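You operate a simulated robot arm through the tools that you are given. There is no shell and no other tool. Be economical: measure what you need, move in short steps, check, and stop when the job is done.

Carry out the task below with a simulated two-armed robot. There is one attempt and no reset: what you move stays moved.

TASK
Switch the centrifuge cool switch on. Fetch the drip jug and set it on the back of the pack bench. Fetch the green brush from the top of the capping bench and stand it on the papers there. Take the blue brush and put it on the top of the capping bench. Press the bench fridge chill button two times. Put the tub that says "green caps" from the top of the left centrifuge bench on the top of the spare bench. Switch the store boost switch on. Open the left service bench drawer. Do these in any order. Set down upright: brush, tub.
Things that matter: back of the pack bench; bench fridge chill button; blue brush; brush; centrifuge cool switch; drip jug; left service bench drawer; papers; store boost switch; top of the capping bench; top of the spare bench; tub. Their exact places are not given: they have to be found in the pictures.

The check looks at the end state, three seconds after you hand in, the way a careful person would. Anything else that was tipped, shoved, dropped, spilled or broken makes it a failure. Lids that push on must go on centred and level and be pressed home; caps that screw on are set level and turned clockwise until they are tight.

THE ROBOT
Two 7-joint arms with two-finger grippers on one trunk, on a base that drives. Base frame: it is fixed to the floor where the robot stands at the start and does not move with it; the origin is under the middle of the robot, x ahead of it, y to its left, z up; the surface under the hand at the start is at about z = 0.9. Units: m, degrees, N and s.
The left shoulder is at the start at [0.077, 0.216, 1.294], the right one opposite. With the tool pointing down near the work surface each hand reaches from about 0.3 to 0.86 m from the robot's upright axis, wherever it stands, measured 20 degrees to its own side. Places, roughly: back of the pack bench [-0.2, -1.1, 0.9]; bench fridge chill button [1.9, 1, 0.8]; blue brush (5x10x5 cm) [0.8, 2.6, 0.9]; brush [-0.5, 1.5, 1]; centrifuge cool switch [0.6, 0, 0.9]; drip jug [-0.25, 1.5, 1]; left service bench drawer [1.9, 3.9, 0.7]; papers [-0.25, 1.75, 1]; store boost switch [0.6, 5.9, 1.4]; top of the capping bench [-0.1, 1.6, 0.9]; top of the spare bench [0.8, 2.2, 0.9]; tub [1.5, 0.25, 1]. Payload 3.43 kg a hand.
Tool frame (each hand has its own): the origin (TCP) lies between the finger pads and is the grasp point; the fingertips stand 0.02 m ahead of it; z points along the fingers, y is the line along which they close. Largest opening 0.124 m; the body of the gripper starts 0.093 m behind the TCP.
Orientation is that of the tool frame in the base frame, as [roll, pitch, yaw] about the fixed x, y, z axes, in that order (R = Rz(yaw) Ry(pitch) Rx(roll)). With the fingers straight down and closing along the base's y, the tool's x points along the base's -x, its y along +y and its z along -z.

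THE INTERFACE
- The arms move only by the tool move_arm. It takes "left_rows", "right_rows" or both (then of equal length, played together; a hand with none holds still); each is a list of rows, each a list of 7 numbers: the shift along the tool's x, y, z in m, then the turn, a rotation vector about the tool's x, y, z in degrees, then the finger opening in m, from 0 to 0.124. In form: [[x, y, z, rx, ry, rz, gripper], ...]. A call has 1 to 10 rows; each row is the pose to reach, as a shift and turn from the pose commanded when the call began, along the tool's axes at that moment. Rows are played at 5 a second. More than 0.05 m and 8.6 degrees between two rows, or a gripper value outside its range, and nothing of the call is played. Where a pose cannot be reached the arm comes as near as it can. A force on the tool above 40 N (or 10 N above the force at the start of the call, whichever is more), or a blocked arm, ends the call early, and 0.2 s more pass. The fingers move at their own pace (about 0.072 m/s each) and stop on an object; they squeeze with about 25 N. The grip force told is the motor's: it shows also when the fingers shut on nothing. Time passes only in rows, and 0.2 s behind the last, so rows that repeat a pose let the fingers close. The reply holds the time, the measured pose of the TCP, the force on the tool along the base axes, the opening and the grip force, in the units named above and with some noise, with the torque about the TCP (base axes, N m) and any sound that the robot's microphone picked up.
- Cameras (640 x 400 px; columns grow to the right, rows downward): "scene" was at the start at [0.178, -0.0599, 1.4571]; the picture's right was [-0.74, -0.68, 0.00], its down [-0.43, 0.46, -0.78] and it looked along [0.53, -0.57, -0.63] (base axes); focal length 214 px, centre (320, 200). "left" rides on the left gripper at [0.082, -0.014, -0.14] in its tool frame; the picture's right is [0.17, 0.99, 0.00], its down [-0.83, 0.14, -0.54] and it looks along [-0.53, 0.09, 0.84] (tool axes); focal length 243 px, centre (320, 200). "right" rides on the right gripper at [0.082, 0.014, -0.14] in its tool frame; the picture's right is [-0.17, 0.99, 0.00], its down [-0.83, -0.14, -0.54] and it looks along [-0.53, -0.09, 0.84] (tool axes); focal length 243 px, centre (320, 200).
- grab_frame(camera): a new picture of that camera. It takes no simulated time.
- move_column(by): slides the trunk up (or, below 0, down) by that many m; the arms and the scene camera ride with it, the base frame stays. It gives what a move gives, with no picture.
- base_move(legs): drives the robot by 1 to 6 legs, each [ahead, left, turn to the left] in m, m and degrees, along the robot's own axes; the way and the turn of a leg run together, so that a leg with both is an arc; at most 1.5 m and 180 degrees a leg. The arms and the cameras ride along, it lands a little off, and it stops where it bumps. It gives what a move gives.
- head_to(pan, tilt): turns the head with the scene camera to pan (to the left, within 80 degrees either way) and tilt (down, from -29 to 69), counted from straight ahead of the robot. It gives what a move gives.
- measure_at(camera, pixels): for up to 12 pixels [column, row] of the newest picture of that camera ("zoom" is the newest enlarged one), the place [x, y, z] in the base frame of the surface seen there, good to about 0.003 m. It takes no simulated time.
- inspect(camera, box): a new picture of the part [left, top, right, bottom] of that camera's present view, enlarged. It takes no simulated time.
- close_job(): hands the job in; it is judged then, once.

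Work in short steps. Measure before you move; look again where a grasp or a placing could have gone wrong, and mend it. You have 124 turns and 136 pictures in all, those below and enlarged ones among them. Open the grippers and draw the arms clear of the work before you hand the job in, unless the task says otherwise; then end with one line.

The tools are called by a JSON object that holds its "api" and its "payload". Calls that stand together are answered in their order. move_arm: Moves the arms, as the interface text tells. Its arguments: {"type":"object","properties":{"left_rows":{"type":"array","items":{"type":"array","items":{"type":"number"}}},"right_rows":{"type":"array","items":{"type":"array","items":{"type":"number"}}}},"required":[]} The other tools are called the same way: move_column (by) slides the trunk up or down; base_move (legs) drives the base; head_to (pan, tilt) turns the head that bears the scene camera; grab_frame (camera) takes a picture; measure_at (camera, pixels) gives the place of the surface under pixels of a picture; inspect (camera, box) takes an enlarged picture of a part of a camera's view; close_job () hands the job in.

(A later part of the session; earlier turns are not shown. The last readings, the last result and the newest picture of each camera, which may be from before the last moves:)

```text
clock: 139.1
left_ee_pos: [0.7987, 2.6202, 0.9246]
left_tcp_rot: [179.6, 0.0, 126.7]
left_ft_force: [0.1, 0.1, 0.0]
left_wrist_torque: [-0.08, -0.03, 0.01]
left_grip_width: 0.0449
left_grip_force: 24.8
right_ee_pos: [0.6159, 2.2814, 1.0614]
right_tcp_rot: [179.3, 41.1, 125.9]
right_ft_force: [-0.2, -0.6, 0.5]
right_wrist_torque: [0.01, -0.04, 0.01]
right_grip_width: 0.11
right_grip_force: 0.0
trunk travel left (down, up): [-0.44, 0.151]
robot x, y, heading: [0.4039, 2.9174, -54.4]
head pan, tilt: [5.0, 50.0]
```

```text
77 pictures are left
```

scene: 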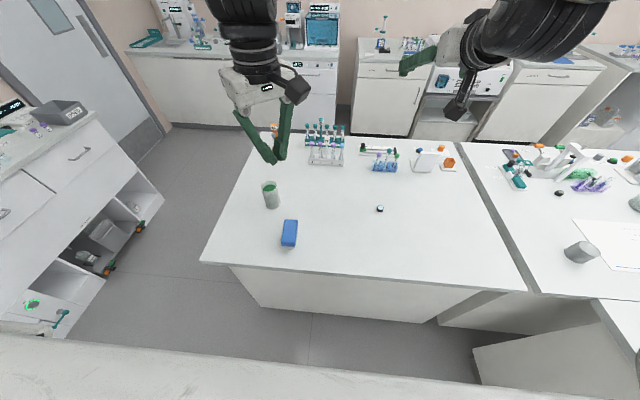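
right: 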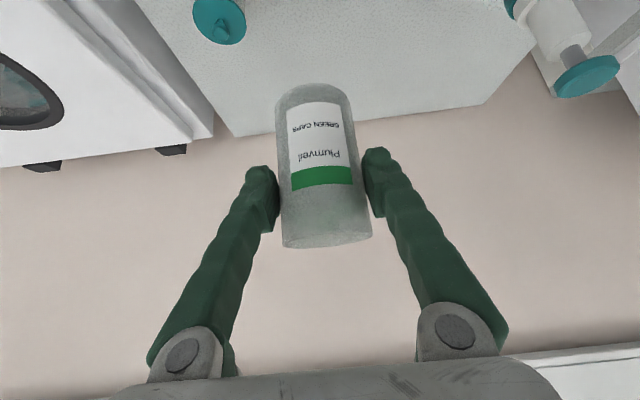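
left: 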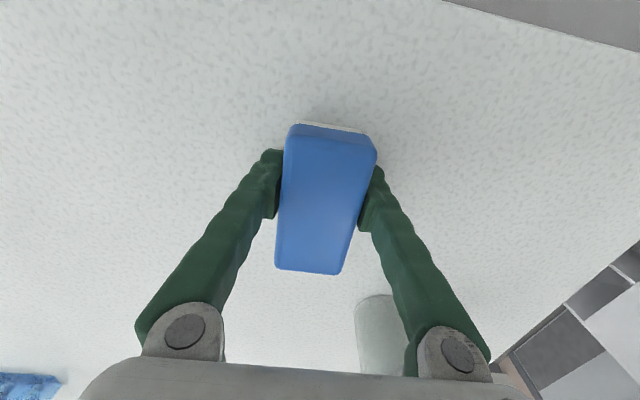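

Brush gripped (45 mm). I lift it 0.1, raise the trunk, and drive along the back to the capping bench's near corner.

{"api": "move_arm", "payload": {"left_rows": [[0, 0, -0.04, 0, 0, 0, 0.035], [0, 0, -0.08, 0, 0, 0, 0.035], [0.02, 0, -0.1, 0, 0, 0, 0.035]]}}

{"api": "move_column", "payload": {"by": 0.15}}

{"api": "base_move", "payload": {"legs": [[0, -0.42, 0], [0, 0, -61]]}}

{"api": "head_to", "payload": {"pan": 10, "tilt": 50}}

{"api": "grab_frame", "payload": {"camera": "scene"}}

{"api": "grab_frame", "payload": {"camera": "left"}}

```text
clock: 139.9
left_ee_pos: [0.7894, 2.6362, 1.0238]
left_tcp_rot: [179.6, 0.0, 126.7]
left_ft_force: [-0.8, -0.8, -0.9]
left_wrist_torque: [-0.01, 0.0, 0.02]
left_grip_width: 0.0448
left_grip_force: 25.4
right_ee_pos: [0.6158, 2.2809, 1.0598]
right_tcp_rot: [179.3, 41.1, 125.9]
right_ft_force: [-1.1, -0.2, -0.2]
right_wrist_torque: [0.01, -0.01, -0.04]
right_grip_width: 0.1099
right_grip_force: 0.0
trunk travel left (down, up): [-0.44, 0.151]
robot x, y, heading: [0.4004, 2.9183, -54.4]
head pan, tilt: [5.0, 50.0]
```

```text
clock: 141.7
left_ee_pos: [0.7886, 2.6368, 1.1731]
left_tcp_rot: [179.6, -0.2, 126.7]
left_ft_force: [0.2, 0.3, -1.9]
left_wrist_torque: [0.04, -0.02, 0.02]
left_grip_width: 0.0449
left_grip_force: 25.3
right_ee_pos: [0.6131, 2.2836, 1.3009]
right_tcp_rot: [179.2, 49.6, 126.1]
right_ft_force: [0.0, 0.0, -1.1]
right_wrist_torque: [-0.03, -0.03, 0.01]
right_grip_width: 0.11
right_grip_force: 0.1
trunk travel left (down, up): [-0.59, 0.001]
robot x, y, heading: [0.3997, 2.9188, -54.6]
head pan, tilt: [5.0, 50.0]
```

```text
clock: 151.6
left_ee_pos: [-0.0232, 2.201, 1.1752]
left_tcp_rot: [179.6, 0.0, 63.2]
left_ft_force: [-0.5, 0.0, -1.1]
left_wrist_torque: [0.02, -0.03, 0.01]
left_grip_width: 0.0451
left_grip_force: 25.2
right_ee_pos: [-0.4172, 2.2016, 1.3031]
right_tcp_rot: [179.2, 49.8, 62.6]
right_ft_force: [-0.8, 1.3, 0.0]
right_wrist_torque: [0.0, 0.01, 0.0]
right_grip_width: 0.1102
right_grip_force: 0.1
trunk travel left (down, up): [-0.59, 0.001]
robot x, y, heading: [0.0539, 2.6705, -117.7]
head pan, tilt: [5.0, 50.0]
```

```text
clock: 152.2
left_ee_pos: [-0.0248, 2.2017, 1.1751]
left_tcp_rot: [179.5, 0.0, 63.3]
left_ft_force: [-0.5, -0.2, -1.3]
left_wrist_torque: [0.04, 0.02, 0.03]
left_grip_width: 0.0448
left_grip_force: 25.4
right_ee_pos: [-0.4178, 2.2016, 1.3044]
right_tcp_rot: [179.2, 49.8, 62.5]
right_ft_force: [0.1, 0.2, -0.4]
right_wrist_torque: [0.0, -0.07, 0.02]
right_grip_width: 0.1099
right_grip_force: 0.1
trunk travel left (down, up): [-0.59, 0.001]
robot x, y, heading: [0.0579, 2.671, -117.7]
head pan, tilt: [10.0, 50.0]
```

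```text
76 pictures are left
```

scene: 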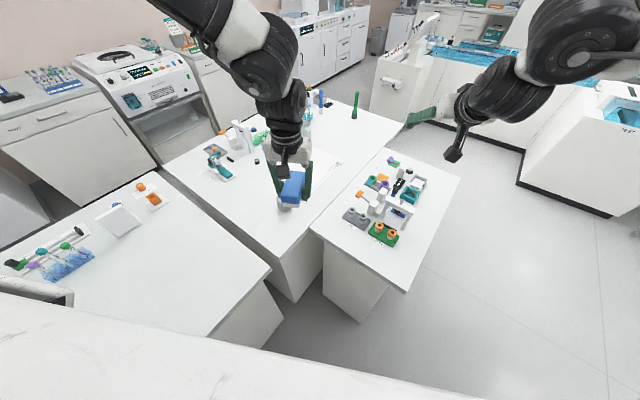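

```text
75 pictures are left
```

left: 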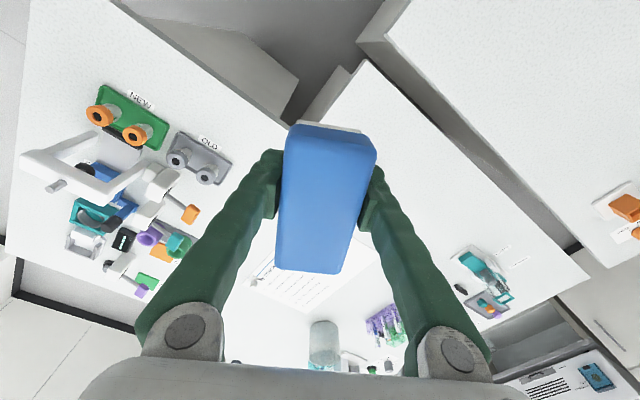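

I measure the capping bench corner and free surface near the held brush.

{"api": "measure_at", "payload": {"camera": "scene", "pixels": [[283, 255], [312, 233], [255, 220], [240, 200], [230, 215], [265, 240], [300, 225], [255, 190], [286, 206], [320, 170]]}}

{"api": "inspect", "payload": {"camera": "scene", "box": [160, 80, 400, 270]}}

```text
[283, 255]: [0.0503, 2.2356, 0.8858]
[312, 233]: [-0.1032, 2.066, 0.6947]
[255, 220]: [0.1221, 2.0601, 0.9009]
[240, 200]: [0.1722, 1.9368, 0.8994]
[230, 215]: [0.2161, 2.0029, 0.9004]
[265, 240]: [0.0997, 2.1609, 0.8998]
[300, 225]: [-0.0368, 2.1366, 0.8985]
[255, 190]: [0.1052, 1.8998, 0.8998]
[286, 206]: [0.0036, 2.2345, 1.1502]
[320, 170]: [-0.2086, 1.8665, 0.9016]
```

```text
2.11 times, centred on (280, 175) of scene
```

zoom: 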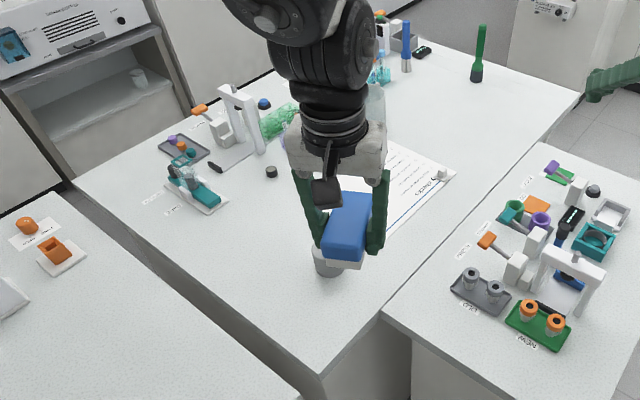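

I shift the brush over a free spot at about (0.115, 1.99), clear of the grey cylinder near (0.0, 2.05).

{"api": "move_arm", "payload": {"left_rows": [[-0.021, 0.036, 0.01, 0, 0, 0, 0.035], [-0.042, 0.073, 0.03, 0, 0, 0, 0.035], [-0.063, 0.11, 0.05, 0, 0, 0, 0.035], [-0.083, 0.146, 0.07, 0, 0, 0, 0.035], [-0.104, 0.182, 0.08, 0, 0, 0, 0.035], [-0.125, 0.219, 0.09, 0, 0, 0, 0.035]]}}

{"api": "grab_frame", "payload": {"camera": "scene"}}

{"api": "grab_frame", "payload": {"camera": "left"}}

```text
clock: 153.7
left_ee_pos: [0.0005, 2.2094, 1.1323]
left_tcp_rot: [179.4, 0.2, 63.6]
left_ft_force: [0.4, 0.0, -2.5]
left_wrist_torque: [0.02, -0.01, -0.02]
left_grip_width: 0.0447
left_grip_force: 25.2
left hand out of reach, approached as far as the arm can: row 1, 2, 3, 4, 5, 6
right_ee_pos: [-0.4181, 2.2022, 1.3041]
right_tcp_rot: [179.2, 49.8, 62.6]
right_ft_force: [0.0, 0.4, 0.3]
right_wrist_torque: [-0.01, 0.0, 0.01]
right_grip_width: 0.1099
right_grip_force: 0.0
trunk travel left (down, up): [-0.59, 0.001]
robot x, y, heading: [0.0522, 2.6736, -118.0]
head pan, tilt: [10.0, 50.0]
```

```text
73 pictures are left
```

scene: 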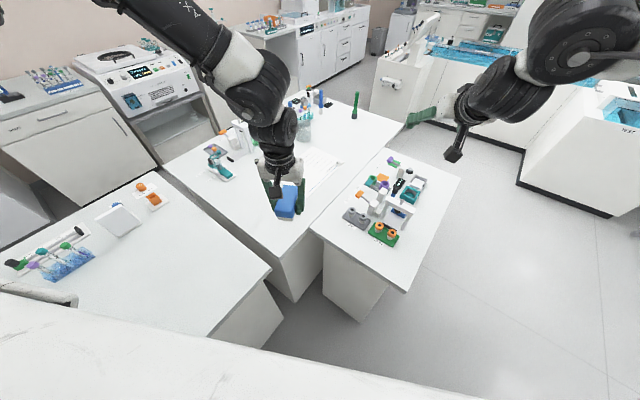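

```text
72 pictures are left
```

left: 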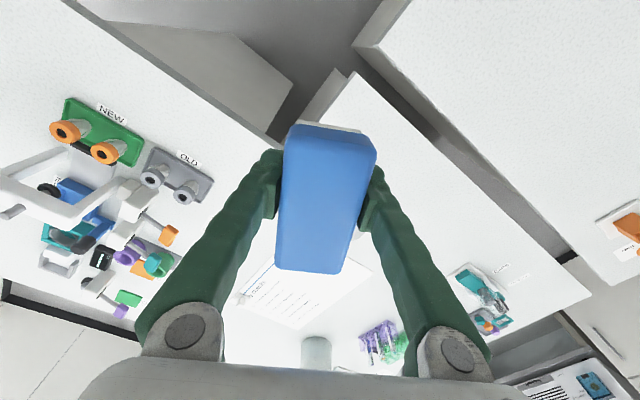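

The arm is again at a posture limit with the trunk raised; at the lower trunk height it reached better. I lower the trunk by 0.1 and try again.

{"api": "move_column", "payload": {"by": -0.1}}

{"api": "move_arm", "payload": {"left_rows": [[-0.02, 0.0, 0.0, 0, 0, 0, 0.035], [-0.04, 0.01, 0.0, 0, 0, 0, 0.035], [-0.07, 0.03, 0.0, 0, 0, 0, 0.035], [-0.1, 0.06, 0.0, 0, 0, 0, 0.035]]}}

```text
clock: 155.0
left_ee_pos: [-0.0126, 2.2078, 1.0378]
left_tcp_rot: [179.6, 0.1, 63.3]
left_ft_force: [0.2, 0.2, -1.4]
left_wrist_torque: [0.01, 0.01, 0.0]
left_grip_width: 0.0449
left_grip_force: 25.1
right_ee_pos: [-0.4185, 2.1984, 1.156]
right_tcp_rot: [179.1, 45.4, 62.8]
right_ft_force: [0.4, 0.0, 0.3]
right_wrist_torque: [0.03, 0.01, -0.02]
right_grip_width: 0.1102
right_grip_force: 0.1
trunk travel left (down, up): [-0.49, 0.101]
robot x, y, heading: [0.051, 2.6758, -117.9]
head pan, tilt: [10.0, 50.0]
```

```text
clock: 156.0
left_ee_pos: [-0.0264, 2.1559, 1.0402]
left_tcp_rot: [179.6, 0.1, 63.5]
left_ft_force: [-1.4, -0.3, -1.1]
left_wrist_torque: [0.02, 0.0, 0.03]
left_grip_width: 0.0452
left_grip_force: 24.4
left hand out of reach, approached as far as the arm can: row 3, 4
right_ee_pos: [-0.419, 2.1995, 1.1537]
right_tcp_rot: [179.0, 45.3, 62.8]
right_ft_force: [-0.1, 0.0, 0.6]
right_wrist_torque: [-0.01, 0.01, 0.0]
right_grip_width: 0.1101
right_grip_force: 0.1
trunk travel left (down, up): [-0.49, 0.101]
robot x, y, heading: [0.0548, 2.6728, -118.0]
head pan, tilt: [10.0, 50.0]
```

Lower is better. I drive 8 cm forward and turn 12° left to bring the brush over the free corner, then look.

{"api": "base_move", "payload": {"legs": [[0.08, 0, 12]]}}

{"api": "inspect", "payload": {"camera": "scene", "box": [220, 130, 420, 280]}}

{"api": "grab_frame", "payload": {"camera": "left"}}

```text
clock: 157.3
left_ee_pos: [0.0529, 2.0779, 1.0402]
left_tcp_rot: [179.4, 0.2, 75.4]
left_ft_force: [-0.2, 0.2, -1.1]
left_wrist_torque: [-0.01, -0.02, -0.03]
left_grip_width: 0.045
left_grip_force: 25.1
right_ee_pos: [-0.3406, 2.0396, 1.1562]
right_tcp_rot: [179.0, 45.4, 74.6]
right_ft_force: [0.1, -0.2, -0.4]
right_wrist_torque: [-0.02, -0.03, 0.04]
right_grip_width: 0.1103
right_grip_force: 0.0
trunk travel left (down, up): [-0.49, 0.101]
robot x, y, heading: [0.0238, 2.6023, -106.2]
head pan, tilt: [10.0, 50.0]
```

```text
2.67 times, centred on (320, 205) of scene
```

zoom: 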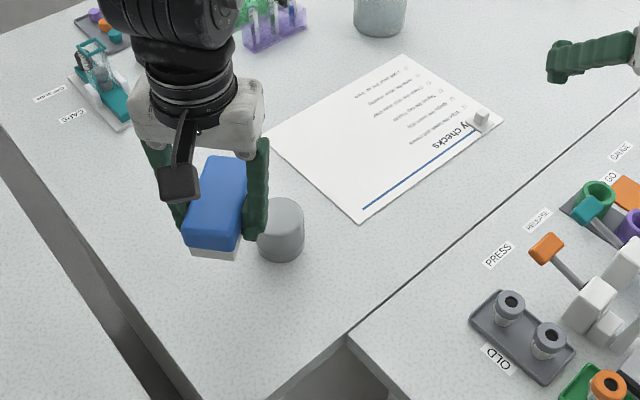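

```text
70 pictures are left
```

left: 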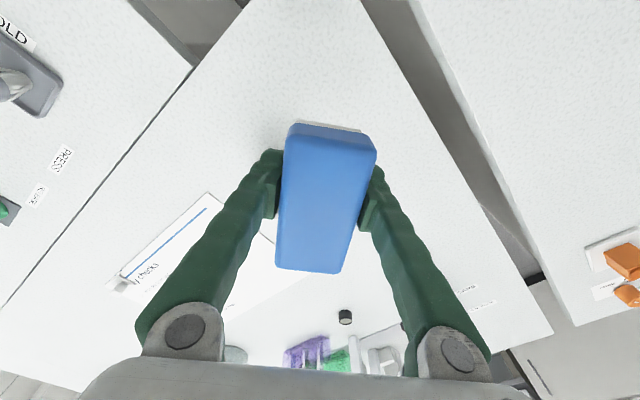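

{"api": "measure_at", "payload": {"camera": "zoom", "pixels": [[281, 210], [281, 255], [300, 240], [225, 270], [190, 300], [180, 265], [362, 218], [405, 55], [500, 122], [275, 135], [380, 130], [350, 335]]}}

```text
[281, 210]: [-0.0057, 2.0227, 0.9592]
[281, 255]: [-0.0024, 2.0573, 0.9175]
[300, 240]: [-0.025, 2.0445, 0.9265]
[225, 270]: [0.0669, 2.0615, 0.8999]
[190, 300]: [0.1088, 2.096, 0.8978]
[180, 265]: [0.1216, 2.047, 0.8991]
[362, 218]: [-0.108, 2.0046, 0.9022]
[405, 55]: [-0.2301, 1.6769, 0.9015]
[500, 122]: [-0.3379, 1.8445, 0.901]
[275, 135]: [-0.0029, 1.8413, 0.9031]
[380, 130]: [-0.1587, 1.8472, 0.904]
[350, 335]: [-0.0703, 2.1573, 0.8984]
```

Cylinder is at (-0.006, 2.03), r≈0.025. I aim for (0.10, 1.97): shift left first, then forward while sinking slightly.

{"api": "move_arm", "payload": {"left_rows": [[0, 0.025, 0, 0, 0, 0, 0.035], [0, 0.05, 0.0, 0, 0, 0, 0.035], [-0.01, 0.07, 0.02, 0, 0, 0, 0.035], [-0.03, 0.075, 0.04, 0, 0, 0, 0.035], [-0.06, 0.075, 0.05, 0, 0, 0, 0.035], [-0.09, 0.075, 0.05, 0, 0, 0, 0.035]]}}

```text
clock: 158.7
left_ee_pos: [0.051, 2.0781, 1.0061]
left_tcp_rot: [179.5, 0.3, 75.8]
left_ft_force: [0.2, -0.8, -1.5]
left_wrist_torque: [0.02, 0.01, 0.01]
left_grip_width: 0.0451
left_grip_force: 25.1
left hand out of reach, approached as far as the arm can: row 1, 2, 3, 4, 5, 6
right_ee_pos: [-0.3406, 2.0384, 1.1545]
right_tcp_rot: [179.0, 45.5, 74.6]
right_ft_force: [-0.8, -0.6, -0.4]
right_wrist_torque: [0.0, 0.03, 0.01]
right_grip_width: 0.1105
right_grip_force: 0.1
trunk travel left (down, up): [-0.49, 0.101]
robot x, y, heading: [0.0268, 2.5983, -106.2]
head pan, tilt: [10.0, 50.0]
```

The limit looks tied to hand yaw (earlier a -40° turn freed this arm). I turn the left hand -35° about its axis and then shift left/forward.

{"api": "move_arm", "payload": {"left_rows": [[0, 0, -0.01, 0, 0, -8, 0.035], [0, 0.0, -0.02, 0, 0, -16, 0.035], [0, 0, -0.02, 0, 0, -24, 0.035], [0, 0, -0.02, 0, 0, -32, 0.035], [0, 0.03, -0.02, 0, 0, -35, 0.035], [0, 0.06, -0.02, 0, 0, -35, 0.035], [-0.03, 0.075, -0.02, 0, 0, -35, 0.035], [-0.06, 0.075, -0.02, 0, 0, -35, 0.035], [-0.09, 0.075, -0.02, 0, 0, -35, 0.035]]}}

{"api": "grab_frame", "payload": {"camera": "left"}}

```text
clock: 160.7
left_ee_pos: [0.1041, 1.9716, 1.0227]
left_tcp_rot: [179.5, 0.4, 110.4]
left_ft_force: [-0.8, -0.1, -1.4]
left_wrist_torque: [0.06, -0.03, 0.02]
left_grip_width: 0.0451
left_grip_force: 25.1
right_ee_pos: [-0.3408, 2.0386, 1.1533]
right_tcp_rot: [179.0, 45.2, 74.7]
right_ft_force: [-0.8, -0.8, -0.3]
right_wrist_torque: [0.02, 0.01, -0.04]
right_grip_width: 0.1101
right_grip_force: 0.1
trunk travel left (down, up): [-0.49, 0.101]
robot x, y, heading: [0.0235, 2.6, -105.8]
head pan, tilt: [10.0, 50.0]
```

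```text
69 pictures are left
```

left: 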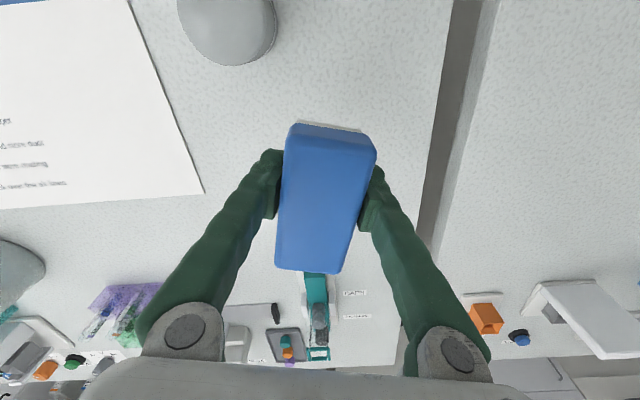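

That freed the arm: brush is now over a clear spot at (0.104, 1.972). I lower it onto the bench.

{"api": "move_arm", "payload": {"left_rows": [[0, 0, 0.04, 0, 0, 0, 0.035], [0, 0, 0.075, 0, 0, 0, 0.035], [0, 0, 0.09, 0, 0, 0, 0.035], [0, 0, 0.096, 0, 0, 0, 0.035], [0, 0, 0.098, 0, 0, 0, 0.035]]}}

{"api": "grab_frame", "payload": {"camera": "left"}}

```text
clock: 161.9
left_ee_pos: [0.105, 1.9741, 0.9273]
left_tcp_rot: [179.7, 0.3, 110.4]
left_ft_force: [0.0, 0.2, -0.8]
left_wrist_torque: [0.01, -0.01, -0.03]
left_grip_width: 0.0452
left_grip_force: 25.4
right_ee_pos: [-0.341, 2.0383, 1.1553]
right_tcp_rot: [179.0, 45.4, 74.8]
right_ft_force: [-0.5, -0.2, -0.2]
right_wrist_torque: [0.01, 0.02, -0.02]
right_grip_width: 0.11
right_grip_force: 0.0
trunk travel left (down, up): [-0.49, 0.101]
robot x, y, heading: [0.0223, 2.5994, -106.1]
head pan, tilt: [10.0, 50.0]
```

```text
68 pictures are left
```

left: 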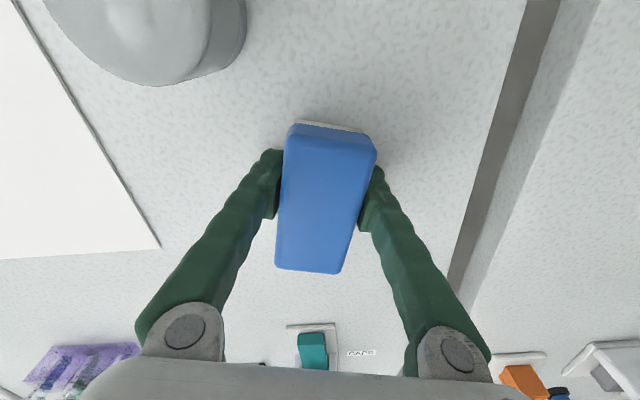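

{"api": "move_arm", "payload": {"left_rows": [[0, 0, 0.002, 0, 0, 0, 0.035], [0, 0, 0.0035, 0, 0, 0, 0.035], [0, 0, 0.0035, 0, 0, 0, 0.055], [0, 0, 0.0035, 0, 0, 0, 0.075], [0, 0, -0.03, 0, 0, 0, 0.08], [0, 0, -0.07, 0, 0, 0, 0.08], [0, 0, -0.11, 0, 0, 0, 0.08], [0.03, 0, -0.14, 0, 0, 0, 0.06]]}}

{"api": "grab_frame", "payload": {"camera": "left"}}

{"api": "grab_frame", "payload": {"camera": "scene"}}

```text
clock: 163.7
left_ee_pos: [0.091, 2.0047, 1.069]
left_tcp_rot: [179.6, 0.5, 110.3]
left_ft_force: [0.4, 0.3, 0.5]
left_wrist_torque: [-0.02, -0.05, 0.0]
left_grip_width: 0.0599
left_grip_force: 0.1
right_ee_pos: [-0.3412, 2.041, 1.1548]
right_tcp_rot: [178.9, 45.5, 74.7]
right_ft_force: [-0.9, 0.5, 0.0]
right_wrist_torque: [-0.02, 0.0, 0.01]
right_grip_width: 0.1101
right_grip_force: 0.1
trunk travel left (down, up): [-0.49, 0.101]
robot x, y, heading: [0.0245, 2.6074, -105.9]
head pan, tilt: [10.0, 50.0]
```

```text
67 pictures are left
```

left: 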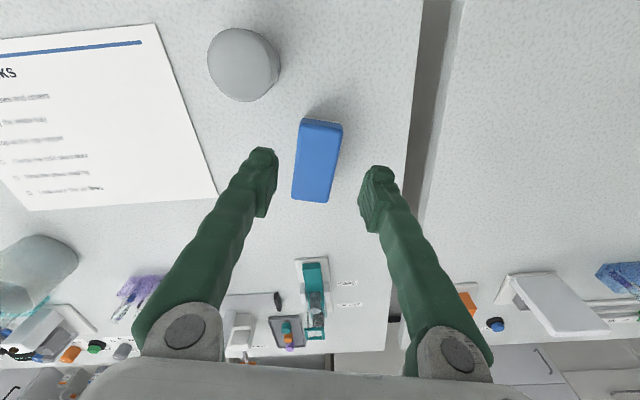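

```text
66 pictures are left
```

scene: 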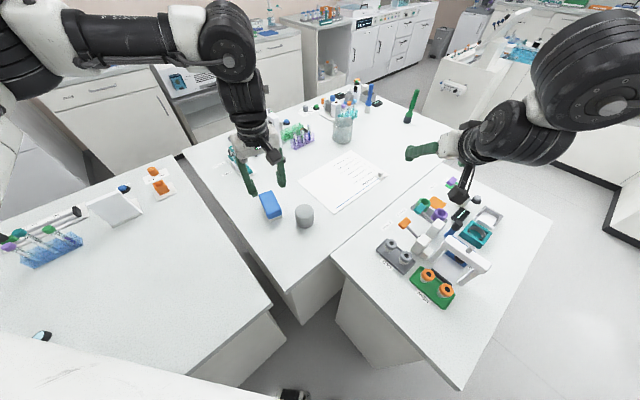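

Blue brush sits upright on the capping bench, free of the hand. Next, the service bench drawer: I raise the trunk, back off, turn toward the counter and drive up to it.

{"api": "move_column", "payload": {"by": 0.1}}

{"api": "base_move", "payload": {"legs": [[-0.2, 0, 0], [0, 0, 141], [1.1, 0, 0]]}}

{"api": "head_to", "payload": {"pan": 0, "tilt": 35}}

{"api": "grab_frame", "payload": {"camera": "scene"}}

```text
clock: 165.1
left_ee_pos: [0.0945, 2.0028, 1.1659]
left_tcp_rot: [179.6, 0.3, 110.4]
left_ft_force: [0.7, -0.6, -0.8]
left_wrist_torque: [0.0, -0.02, 0.0]
left_grip_width: 0.0601
left_grip_force: 0.1
right_ee_pos: [-0.3406, 2.0433, 1.2891]
right_tcp_rot: [179.0, 48.7, 74.7]
right_ft_force: [-0.7, 0.3, 0.0]
right_wrist_torque: [-0.05, 0.02, 0.01]
right_grip_width: 0.1098
right_grip_force: 0.1
trunk travel left (down, up): [-0.59, 0.001]
robot x, y, heading: [0.027, 2.5994, -105.9]
head pan, tilt: [10.0, 50.0]
```

```text
clock: 181.6
left_ee_pos: [1.2832, 3.9742, 1.1673]
left_tcp_rot: [179.7, 0.4, -106.4]
left_ft_force: [-0.7, 0.1, -0.5]
left_wrist_torque: [0.01, 0.01, 0.02]
left_grip_width: 0.0599
left_grip_force: 0.0
right_ee_pos: [1.6046, 3.681, 1.2912]
right_tcp_rot: [179.2, 48.8, -142.1]
right_ft_force: [-0.6, 0.4, -0.7]
right_wrist_torque: [-0.03, 0.03, -0.03]
right_grip_width: 0.1101
right_grip_force: 0.1
trunk travel left (down, up): [-0.59, 0.001]
robot x, y, heading: [0.9774, 3.4549, 37.1]
head pan, tilt: [10.0, 50.0]
```

```text
clock: 182.4
left_ee_pos: [1.2824, 3.9734, 1.1682]
left_tcp_rot: [179.8, 0.3, -106.4]
left_ft_force: [0.6, 1.2, -0.1]
left_wrist_torque: [-0.04, -0.01, 0.02]
left_grip_width: 0.06
left_grip_force: 0.1
right_ee_pos: [1.606, 3.6817, 1.2896]
right_tcp_rot: [179.2, 48.8, -142.3]
right_ft_force: [0.0, -0.1, 0.5]
right_wrist_torque: [-0.03, 0.03, 0.01]
right_grip_width: 0.1099
right_grip_force: 0.0
trunk travel left (down, up): [-0.59, 0.001]
robot x, y, heading: [0.9749, 3.454, 37.4]
head pan, tilt: [0.0, 35.0]
```

```text
65 pictures are left
```

scene: 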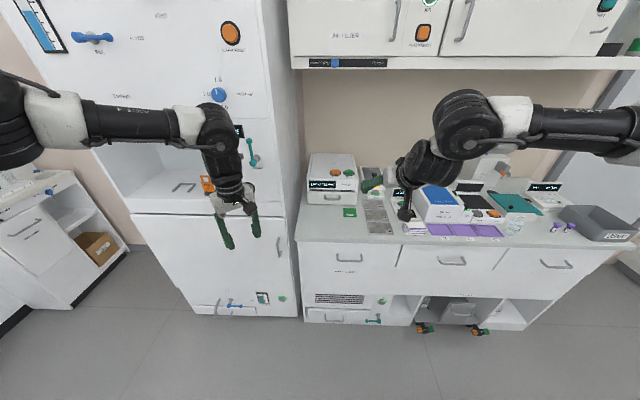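

The counter has three drawers; the left one is at (348,258). I enlarge it and measure.

{"api": "inspect", "payload": {"camera": "scene", "box": [290, 225, 530, 335]}}

{"api": "measure_at", "payload": {"camera": "scene", "pixels": [[348, 258], [337, 257], [361, 257], [348, 250], [305, 285], [395, 268], [335, 234], [456, 262], [255, 150], [220, 95], [233, 135]]}}

{"api": "inspect", "payload": {"camera": "scene", "box": [60, 0, 300, 200]}}

```text
2.67 times, centred on (410, 280) of scene
```

zoom: 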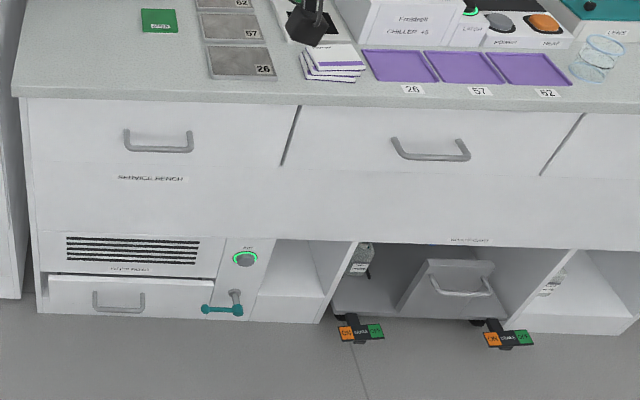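

```text
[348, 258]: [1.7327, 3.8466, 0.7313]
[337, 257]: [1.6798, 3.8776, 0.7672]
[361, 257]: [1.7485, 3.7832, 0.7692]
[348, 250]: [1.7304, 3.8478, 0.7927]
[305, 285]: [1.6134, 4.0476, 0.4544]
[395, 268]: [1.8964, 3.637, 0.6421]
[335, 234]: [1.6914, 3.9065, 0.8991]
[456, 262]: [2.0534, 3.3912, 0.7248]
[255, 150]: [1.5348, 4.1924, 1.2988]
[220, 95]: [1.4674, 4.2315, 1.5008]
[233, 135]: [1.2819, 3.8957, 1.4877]
```

```text
2.00 times, centred on (180, 100) of scene
```

zoom: 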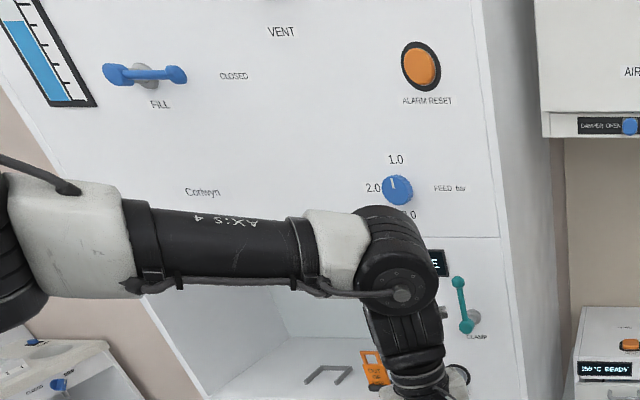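

The left drawer's bar handle is at about z=0.76. I lower the trunk 0.35, then level the right hand to point forward, closing the distance later with the base.

{"api": "move_column", "payload": {"by": -0.35}}

{"api": "move_arm", "payload": {"right_rows": [[0.0, 0, 0, 0, -8, 0, 0.08], [0.0, 0, 0, 0, -16, 0, 0.06], [0.0, 0, 0, 0, -24, 0, 0.06], [0.0, 0, 0, 0, -32, 0, 0.06], [0.0, 0, 0, 0, -38, 0, 0.06]]}}

{"api": "grab_frame", "payload": {"camera": "scene"}}

{"api": "grab_frame", "payload": {"camera": "right"}}

```text
clock: 185.8
left_ee_pos: [1.2825, 3.9737, 0.8182]
left_tcp_rot: [179.8, 0.3, -106.4]
left_ft_force: [0.4, 1.3, -0.4]
left_wrist_torque: [0.02, -0.01, 0.02]
left_grip_width: 0.0602
left_grip_force: 0.0
right_ee_pos: [1.5857, 3.6681, 0.7335]
right_tcp_rot: [178.8, 27.6, -142.4]
right_ft_force: [-0.7, -0.4, -0.1]
right_wrist_torque: [0.0, -0.01, 0.01]
right_grip_width: 0.11
right_grip_force: 0.0
trunk travel left (down, up): [-0.24, 0.351]
robot x, y, heading: [0.9788, 3.4561, 37.4]
head pan, tilt: [0.0, 35.0]
```

```text
clock: 187.0
left_ee_pos: [1.2833, 3.9738, 0.8172]
left_tcp_rot: [179.7, 0.4, -106.4]
left_ft_force: [0.5, 0.3, -0.7]
left_wrist_torque: [0.02, 0.02, -0.02]
left_grip_width: 0.06
left_grip_force: 0.0
right_ee_pos: [1.5934, 3.6732, 0.7498]
right_tcp_rot: [177.6, 65.6, -144.0]
right_ft_force: [-0.5, 0.0, -0.5]
right_wrist_torque: [-0.02, 0.0, 0.01]
right_grip_width: 0.0598
right_grip_force: 0.1
right hand out of reach, approached as far as the arm can: row 2, 3, 5
trunk travel left (down, up): [-0.24, 0.351]
robot x, y, heading: [0.9784, 3.453, 37.3]
head pan, tilt: [0.0, 35.0]
```

```text
62 pictures are left
```

scene: 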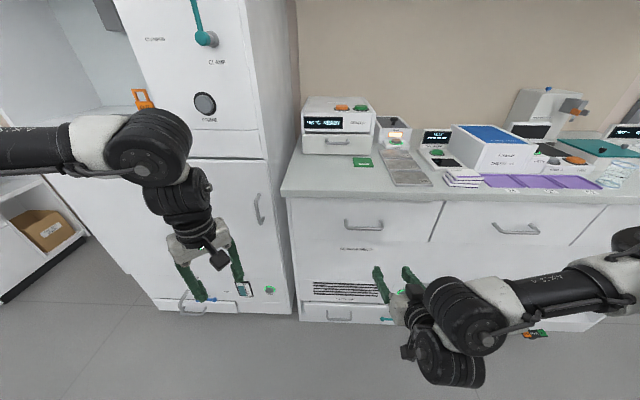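

```text
61 pictures are left
```

right: 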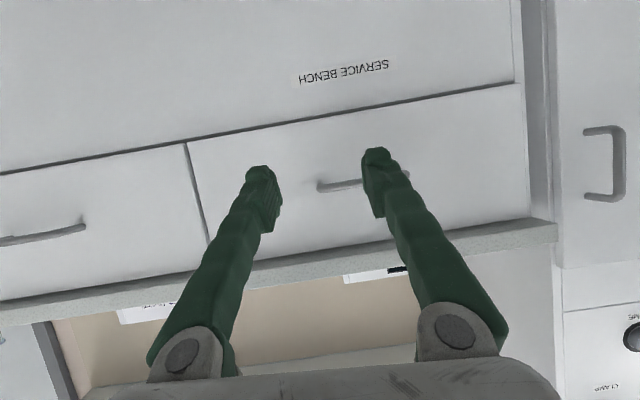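

Now I roll the right hand about its axis so the fingers close vertically, and measure the bar.

{"api": "move_arm", "payload": {"right_rows": [[0, 0, 0, 0, 0, 8.5, 0.06], [0, 0, 0, 0, 0, 17, 0.06], [0, 0, 0, 0, 0, 25.5, 0.06], [0, 0, 0, 0, 0, 34, 0.06], [0, 0, 0, 0, 0, 42.5, 0.06], [0, 0, 0, 0, 0, 51, 0.06], [0, 0, 0, 0, 0, 59.5, 0.06], [0, 0, 0, 0, 0, 68, 0.06], [0, 0, 0, 0, 0, 76.5, 0.06], [0, 0, 0, 0, 0, 85, 0.06]]}}

{"api": "inspect", "payload": {"camera": "scene", "box": [280, 180, 480, 330]}}

{"api": "measure_at", "payload": {"camera": "zoom", "pixels": [[210, 142], [267, 165], [300, 160], [265, 185], [265, 135], [325, 140]]}}

{"api": "grab_frame", "payload": {"camera": "right"}}

```text
clock: 189.2
left_ee_pos: [1.2829, 3.9734, 0.817]
left_tcp_rot: [179.7, 0.5, -106.4]
left_ft_force: [-0.9, -0.3, 0.3]
left_wrist_torque: [0.02, 0.02, -0.01]
left_grip_width: 0.0598
left_grip_force: 0.1
right_ee_pos: [1.6246, 3.6918, 0.7676]
right_tcp_rot: [115.8, 3.3, 130.5]
right_ft_force: [0.2, -0.4, -0.8]
right_wrist_torque: [0.01, 0.03, 0.0]
right_grip_width: 0.0599
right_grip_force: 0.0
right hand out of reach, approached as far as the arm can: row 2, 3, 4, 5, 6, 7, 8, 9, 10
trunk travel left (down, up): [-0.24, 0.351]
robot x, y, heading: [0.9756, 3.4523, 37.4]
head pan, tilt: [0.0, 35.0]
```

```text
2.67 times, centred on (380, 255) of scene
```

zoom: 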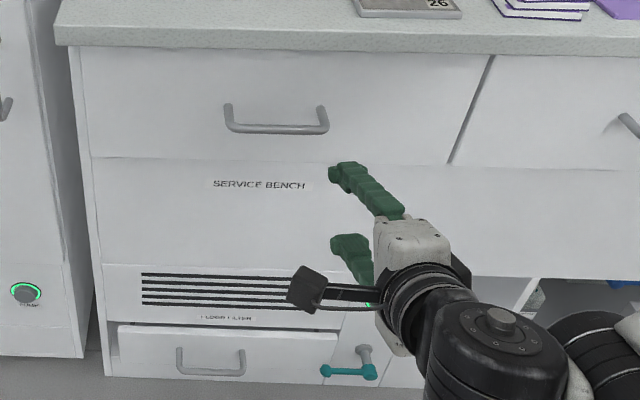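

```text
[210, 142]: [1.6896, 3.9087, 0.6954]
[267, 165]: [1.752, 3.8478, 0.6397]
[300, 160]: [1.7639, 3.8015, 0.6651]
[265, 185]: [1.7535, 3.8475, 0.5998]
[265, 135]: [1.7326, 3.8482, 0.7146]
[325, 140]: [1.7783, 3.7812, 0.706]
```

```text
59 pictures are left
```

right: 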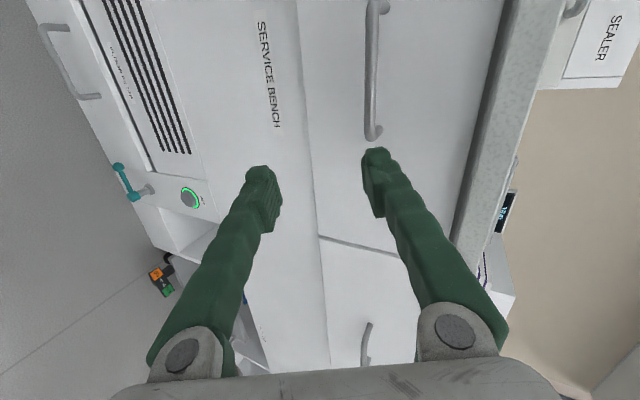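

The hand is well oriented. I measure the bar itself precisely.

{"api": "measure_at", "payload": {"camera": "zoom", "pixels": [[275, 127], [275, 129], [250, 126], [300, 128], [229, 110], [321, 112]]}}

{"api": "measure_at", "payload": {"camera": "right", "pixels": [[372, 40], [371, 80], [372, 110], [400, 80]]}}

```text
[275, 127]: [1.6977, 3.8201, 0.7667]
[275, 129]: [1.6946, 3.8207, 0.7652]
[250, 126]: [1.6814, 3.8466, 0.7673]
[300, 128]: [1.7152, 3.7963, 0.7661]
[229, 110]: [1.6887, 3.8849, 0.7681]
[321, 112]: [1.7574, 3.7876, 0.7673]
```

```text
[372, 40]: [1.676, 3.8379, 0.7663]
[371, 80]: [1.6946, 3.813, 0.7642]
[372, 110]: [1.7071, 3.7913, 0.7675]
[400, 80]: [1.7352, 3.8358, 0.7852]
```

Bar centre (1.700, 3.818, 0.767), standing ~4 cm off the face. I align and advance onto it with a 4 cm opening, then close.

{"api": "move_arm", "payload": {"right_rows": [[0.02, 0.025, 0.0, 0, 0, 0, 0.05], [0.04, 0.05, 0.01, 0, 0, 0, 0.044], [0.0466, 0.063, 0.03, 0, 0, 0, 0.044], [0.0466, 0.063, 0.065, 0, 0, 0, 0.044], [0.0466, 0.063, 0.095, 0, 0, 0, 0.044], [0.0466, 0.063, 0.118, 0, 0, 0, 0.044]]}}

{"api": "inspect", "payload": {"camera": "scene", "box": [300, 200, 440, 300]}}

{"api": "grab_frame", "payload": {"camera": "right"}}

```text
clock: 190.6
left_ee_pos: [1.2817, 3.9731, 0.8189]
left_tcp_rot: [179.8, 0.4, -106.4]
left_ft_force: [0.5, 0.2, -0.3]
left_wrist_torque: [0.0, 0.0, -0.02]
left_grip_width: 0.0603
left_grip_force: 0.0
right_ee_pos: [1.6632, 3.7713, 0.7748]
right_tcp_rot: [112.3, 3.9, 130.3]
right_ft_force: [-0.7, -0.6, 0.4]
right_wrist_torque: [0.02, 0.03, 0.03]
right_grip_width: 0.0439
right_grip_force: 0.0
right hand out of reach, approached as far as the arm can: row 3, 4, 5, 6
trunk travel left (down, up): [-0.24, 0.351]
robot x, y, heading: [0.9777, 3.4568, 37.0]
head pan, tilt: [0.0, 35.0]
```

```text
4.00 times, centred on (370, 250) of scene
```

zoom: 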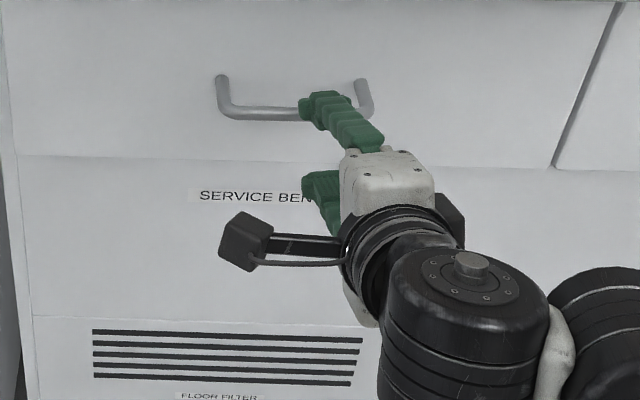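

```text
57 pictures are left
```

right: 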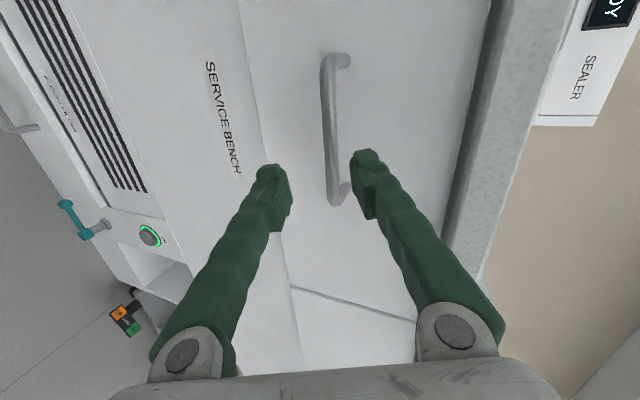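

Bar lies between the fingers but 5 cm ahead; I close that gap with the base, 4.7 cm forward and 1.3 cm left.

{"api": "base_move", "payload": {"legs": [[0.047, 0.013, 0]]}}

{"api": "inspect", "payload": {"camera": "right", "box": [220, 20, 420, 240]}}

{"api": "inspect", "payload": {"camera": "scene", "box": [300, 200, 440, 300]}}

```text
clock: 191.6
left_ee_pos: [1.3135, 4.014, 0.8171]
left_tcp_rot: [179.6, 0.4, -106.5]
left_ft_force: [0.2, 0.1, 1.1]
left_wrist_torque: [-0.02, 0.03, 0.02]
left_grip_width: 0.06
left_grip_force: 0.1
right_ee_pos: [1.6937, 3.812, 0.7743]
right_tcp_rot: [112.3, 3.9, 130.2]
right_ft_force: [0.4, 0.4, -0.4]
right_wrist_torque: [-0.05, -0.03, 0.01]
right_grip_width: 0.0441
right_grip_force: 0.0
trunk travel left (down, up): [-0.24, 0.351]
robot x, y, heading: [1.0119, 3.4941, 37.1]
head pan, tilt: [0.0, 35.0]
```

```text
1.82 times, centred on (320, 130) of right
```

zoom: 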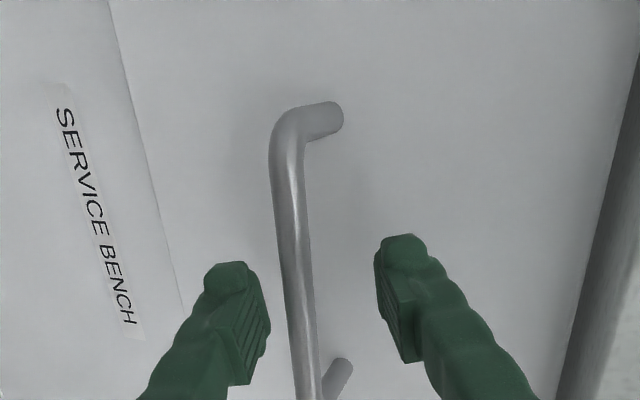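

```text
4.00 times, centred on (370, 250) of scene
```

zoom: 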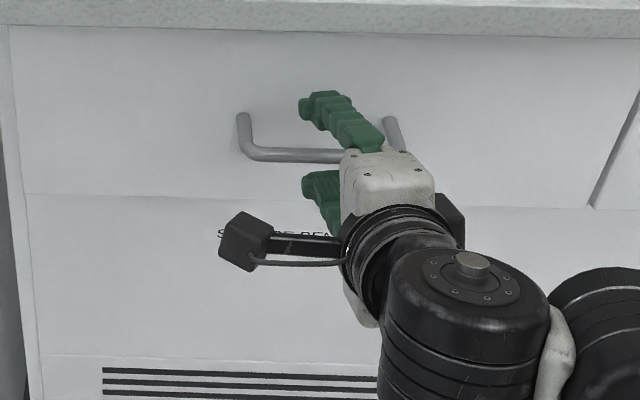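

The bar is between the fingers. I close, then pull by driving back.

{"api": "move_arm", "payload": {"right_rows": [[0, 0, 0, 0, 0, 0, 0.02], [0, 0, 0, 0, 0, 0, 0.0], [0, 0, 0, 0, 0, 0, 0.0], [0, 0, 0, 0, 0, 0, 0.0]]}}

{"api": "base_move", "payload": {"legs": [[-0.3, 0, 0]]}}

{"api": "grab_frame", "payload": {"camera": "scene"}}

```text
clock: 192.6
left_ee_pos: [1.3125, 4.0135, 0.8178]
left_tcp_rot: [179.7, 0.4, -106.5]
left_ft_force: [-0.5, 0.6, 0.8]
left_wrist_torque: [-0.02, 0.0, 0.01]
left_grip_width: 0.0601
left_grip_force: 0.1
right_ee_pos: [1.6915, 3.8073, 0.7661]
right_tcp_rot: [113.0, 4.2, 130.5]
right_ft_force: [0.5, 1.3, -13.3]
right_wrist_torque: [0.8, 0.66, -0.35]
right_grip_width: 0.0127
right_grip_force: 44.8
trunk travel left (down, up): [-0.24, 0.351]
robot x, y, heading: [1.0069, 3.4899, 37.5]
head pan, tilt: [0.0, 35.0]
stopped in row 4 (right hand): the force on the tool passed its limit at 41 N (the readings are from after the stop); the commanded pose is now the measured one
```

```text
clock: 194.4
left_ee_pos: [1.1528, 3.8934, 0.8181]
left_tcp_rot: [179.7, 0.4, -106.3]
left_ft_force: [0.0, -0.3, 0.6]
left_wrist_torque: [0.03, -0.09, 0.01]
left_grip_width: 0.06
left_grip_force: 0.1
right_ee_pos: [1.5264, 3.6906, 0.7659]
right_tcp_rot: [113.1, 4.0, 131.4]
right_ft_force: [-3.9, 3.3, -21.6]
right_wrist_torque: [0.42, 0.52, -1.11]
right_grip_width: 0.0124
right_grip_force: 45.3
trunk travel left (down, up): [-0.24, 0.351]
robot x, y, heading: [0.8515, 3.3738, 37.2]
head pan, tilt: [0.0, 35.0]
stopped in leg 1: the force on the tool passed its limit at 42 N (the readings are from after the stop); the commanded pose is now the measured one
```

```text
54 pictures are left
```

scene: 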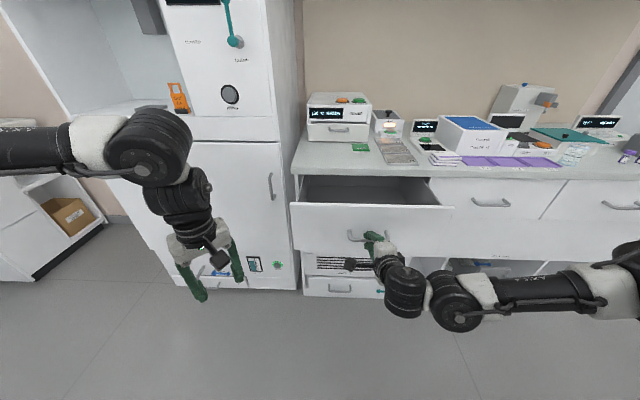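

The drawer is open about 0.2 m. I try pulling a little more to learn whether that is its end stop.

{"api": "base_move", "payload": {"legs": [[-0.1, 0, 0]]}}

{"api": "inspect", "payload": {"camera": "scene", "box": [270, 150, 490, 310]}}

```text
clock: 195.7
left_ee_pos: [1.0831, 3.8393, 0.8184]
left_tcp_rot: [179.7, 0.4, -106.4]
left_ft_force: [-0.2, -0.4, 0.2]
left_wrist_torque: [0.06, -0.05, -0.01]
left_grip_width: 0.0598
left_grip_force: 0.1
right_ee_pos: [1.4528, 3.6396, 0.7663]
right_tcp_rot: [113.2, 3.8, 131.7]
right_ft_force: [-1.8, 1.3, -11.4]
right_wrist_torque: [0.64, 0.6, -0.83]
right_grip_width: 0.0127
right_grip_force: 44.5
trunk travel left (down, up): [-0.24, 0.351]
robot x, y, heading: [0.7807, 3.317, 37.4]
head pan, tilt: [0.0, 35.0]
stopped in leg 1: the force on the tool passed its limit at 42 N (the readings are from after the stop); the commanded pose is now the measured one
```

```text
2.50 times, centred on (380, 230) of scene
```

zoom: 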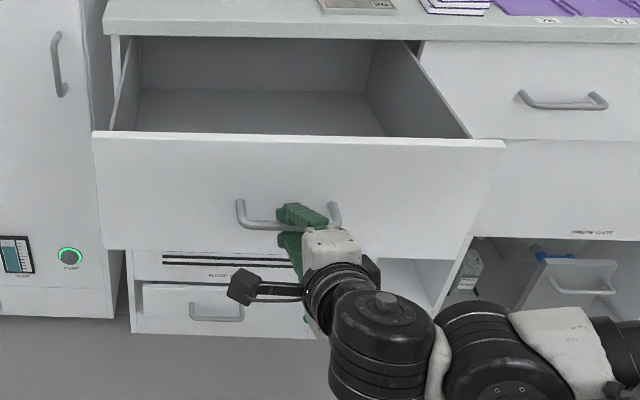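

Drawer is open ~0.29 m. I release, back away, raise the trunk, and look left for the store boost switch.

{"api": "move_arm", "payload": {"right_rows": [[0, 0, 0, 0, 0, 0, 0.03], [0, 0, 0, 0, 0, 0, 0.06], [0, 0, 0, 0, 0, 0, 0.07]]}}

{"api": "base_move", "payload": {"legs": [[-0.25, 0, 0]]}}

{"api": "move_column", "payload": {"by": 0.3}}

{"api": "base_move", "payload": {"legs": [[0, 0, 60]]}}

{"api": "head_to", "payload": {"pan": -20, "tilt": 10}}

{"api": "grab_frame", "payload": {"camera": "scene"}}

```text
clock: 196.5
left_ee_pos: [1.0845, 3.8389, 0.8173]
left_tcp_rot: [179.7, 0.4, -106.3]
left_ft_force: [0.5, 1.0, 0.8]
left_wrist_torque: [-0.01, 0.01, 0.01]
left_grip_width: 0.06
left_grip_force: 0.1
right_ee_pos: [1.4554, 3.6414, 0.7675]
right_tcp_rot: [112.8, 3.7, 131.6]
right_ft_force: [0.9, -0.1, -0.2]
right_wrist_torque: [0.01, 0.01, -0.01]
right_grip_width: 0.0701
right_grip_force: 0.1
trunk travel left (down, up): [-0.24, 0.351]
robot x, y, heading: [0.7762, 3.3183, 37.4]
head pan, tilt: [0.0, 35.0]
```

```text
clock: 198.6
left_ee_pos: [0.8901, 3.6924, 0.8164]
left_tcp_rot: [179.7, 0.3, -106.4]
left_ft_force: [-0.7, 0.0, 0.3]
left_wrist_torque: [0.0, 0.0, -0.01]
left_grip_width: 0.0598
left_grip_force: 0.2
right_ee_pos: [1.2614, 3.4926, 0.7692]
right_tcp_rot: [112.9, 3.7, 131.6]
right_ft_force: [-0.5, -0.3, 0.0]
right_wrist_torque: [0.03, 0.01, -0.01]
right_grip_width: 0.0699
right_grip_force: 0.0
trunk travel left (down, up): [-0.24, 0.351]
robot x, y, heading: [0.5912, 3.1675, 37.1]
head pan, tilt: [0.0, 35.0]
```

```text
clock: 201.6
left_ee_pos: [0.8898, 3.6916, 1.1161]
left_tcp_rot: [179.6, 0.3, -106.3]
left_ft_force: [0.1, 0.8, 0.1]
left_wrist_torque: [0.0, -0.01, -0.01]
left_grip_width: 0.0599
left_grip_force: 0.0
right_ee_pos: [1.2652, 3.4954, 1.311]
right_tcp_rot: [91.8, 5.0, 129.9]
right_ft_force: [-0.3, -0.6, 0.0]
right_wrist_torque: [-0.02, -0.02, 0.02]
right_grip_width: 0.0703
right_grip_force: 0.0
trunk travel left (down, up): [-0.54, 0.051]
robot x, y, heading: [0.5831, 3.1693, 37.4]
head pan, tilt: [0.0, 35.0]
```

```text
clock: 205.5
left_ee_pos: [0.3021, 3.7033, 1.1165]
left_tcp_rot: [179.7, 0.4, -48.1]
left_ft_force: [0.3, -0.6, 0.2]
left_wrist_torque: [0.01, 0.0, 0.0]
left_grip_width: 0.0602
left_grip_force: 0.0
right_ee_pos: [0.665, 3.9206, 1.3099]
right_tcp_rot: [91.6, 5.2, -171.6]
right_ft_force: [-0.1, -0.2, 0.2]
right_wrist_torque: [-0.03, -0.04, -0.02]
right_grip_width: 0.0699
right_grip_force: 0.1
trunk travel left (down, up): [-0.54, 0.051]
robot x, y, heading: [0.5866, 3.1726, 95.7]
head pan, tilt: [0.0, 35.0]
```

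```text
clock: 206.4
left_ee_pos: [0.3021, 3.7039, 1.1166]
left_tcp_rot: [179.7, 0.4, -48.1]
left_ft_force: [-0.4, -0.1, -0.2]
left_wrist_torque: [-0.01, -0.01, -0.03]
left_grip_width: 0.0602
left_grip_force: 0.0
right_ee_pos: [0.6648, 3.9197, 1.3109]
right_tcp_rot: [91.5, 5.1, -171.7]
right_ft_force: [0.4, 0.2, 0.6]
right_wrist_torque: [0.01, 0.01, -0.01]
right_grip_width: 0.0702
right_grip_force: 0.1
trunk travel left (down, up): [-0.54, 0.051]
robot x, y, heading: [0.5879, 3.1719, 95.8]
head pan, tilt: [-20.0, 10.0]
```

```text
52 pictures are left
```

scene: 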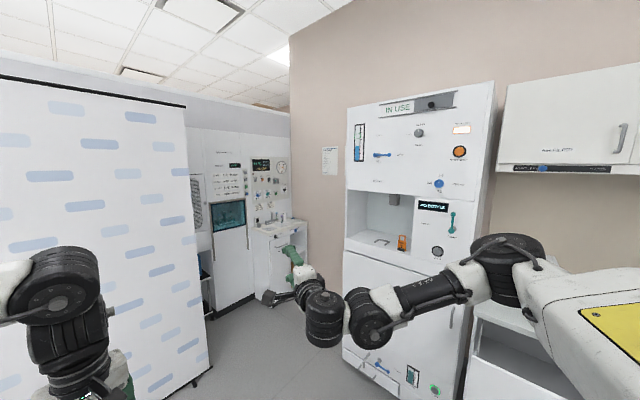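

The store panel is on the far wall around (270,180). I enlarge it.

{"api": "inspect", "payload": {"camera": "scene", "box": [180, 130, 340, 250]}}

{"api": "measure_at", "payload": {"camera": "scene", "pixels": [[268, 185], [285, 180], [285, 220], [260, 290], [215, 318], [330, 290], [345, 260], [195, 385], [232, 180]]}}

```text
3.33 times, centred on (260, 190) of scene
```

zoom: 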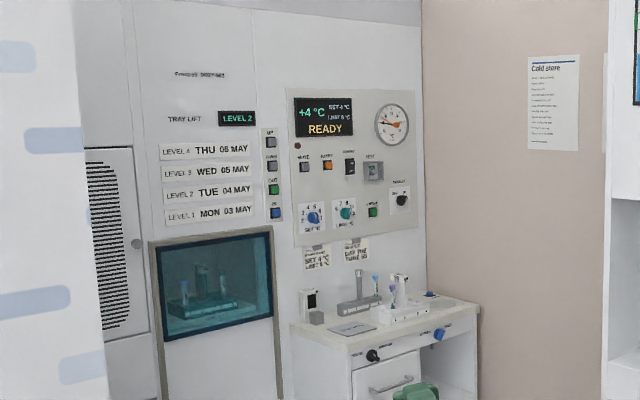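

```text
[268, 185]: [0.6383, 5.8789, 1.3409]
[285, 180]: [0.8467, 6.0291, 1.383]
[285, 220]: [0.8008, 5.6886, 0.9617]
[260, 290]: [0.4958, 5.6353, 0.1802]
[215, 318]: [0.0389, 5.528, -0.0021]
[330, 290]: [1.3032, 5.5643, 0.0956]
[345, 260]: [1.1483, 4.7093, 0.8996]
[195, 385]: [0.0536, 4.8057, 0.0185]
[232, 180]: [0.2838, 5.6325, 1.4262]
```

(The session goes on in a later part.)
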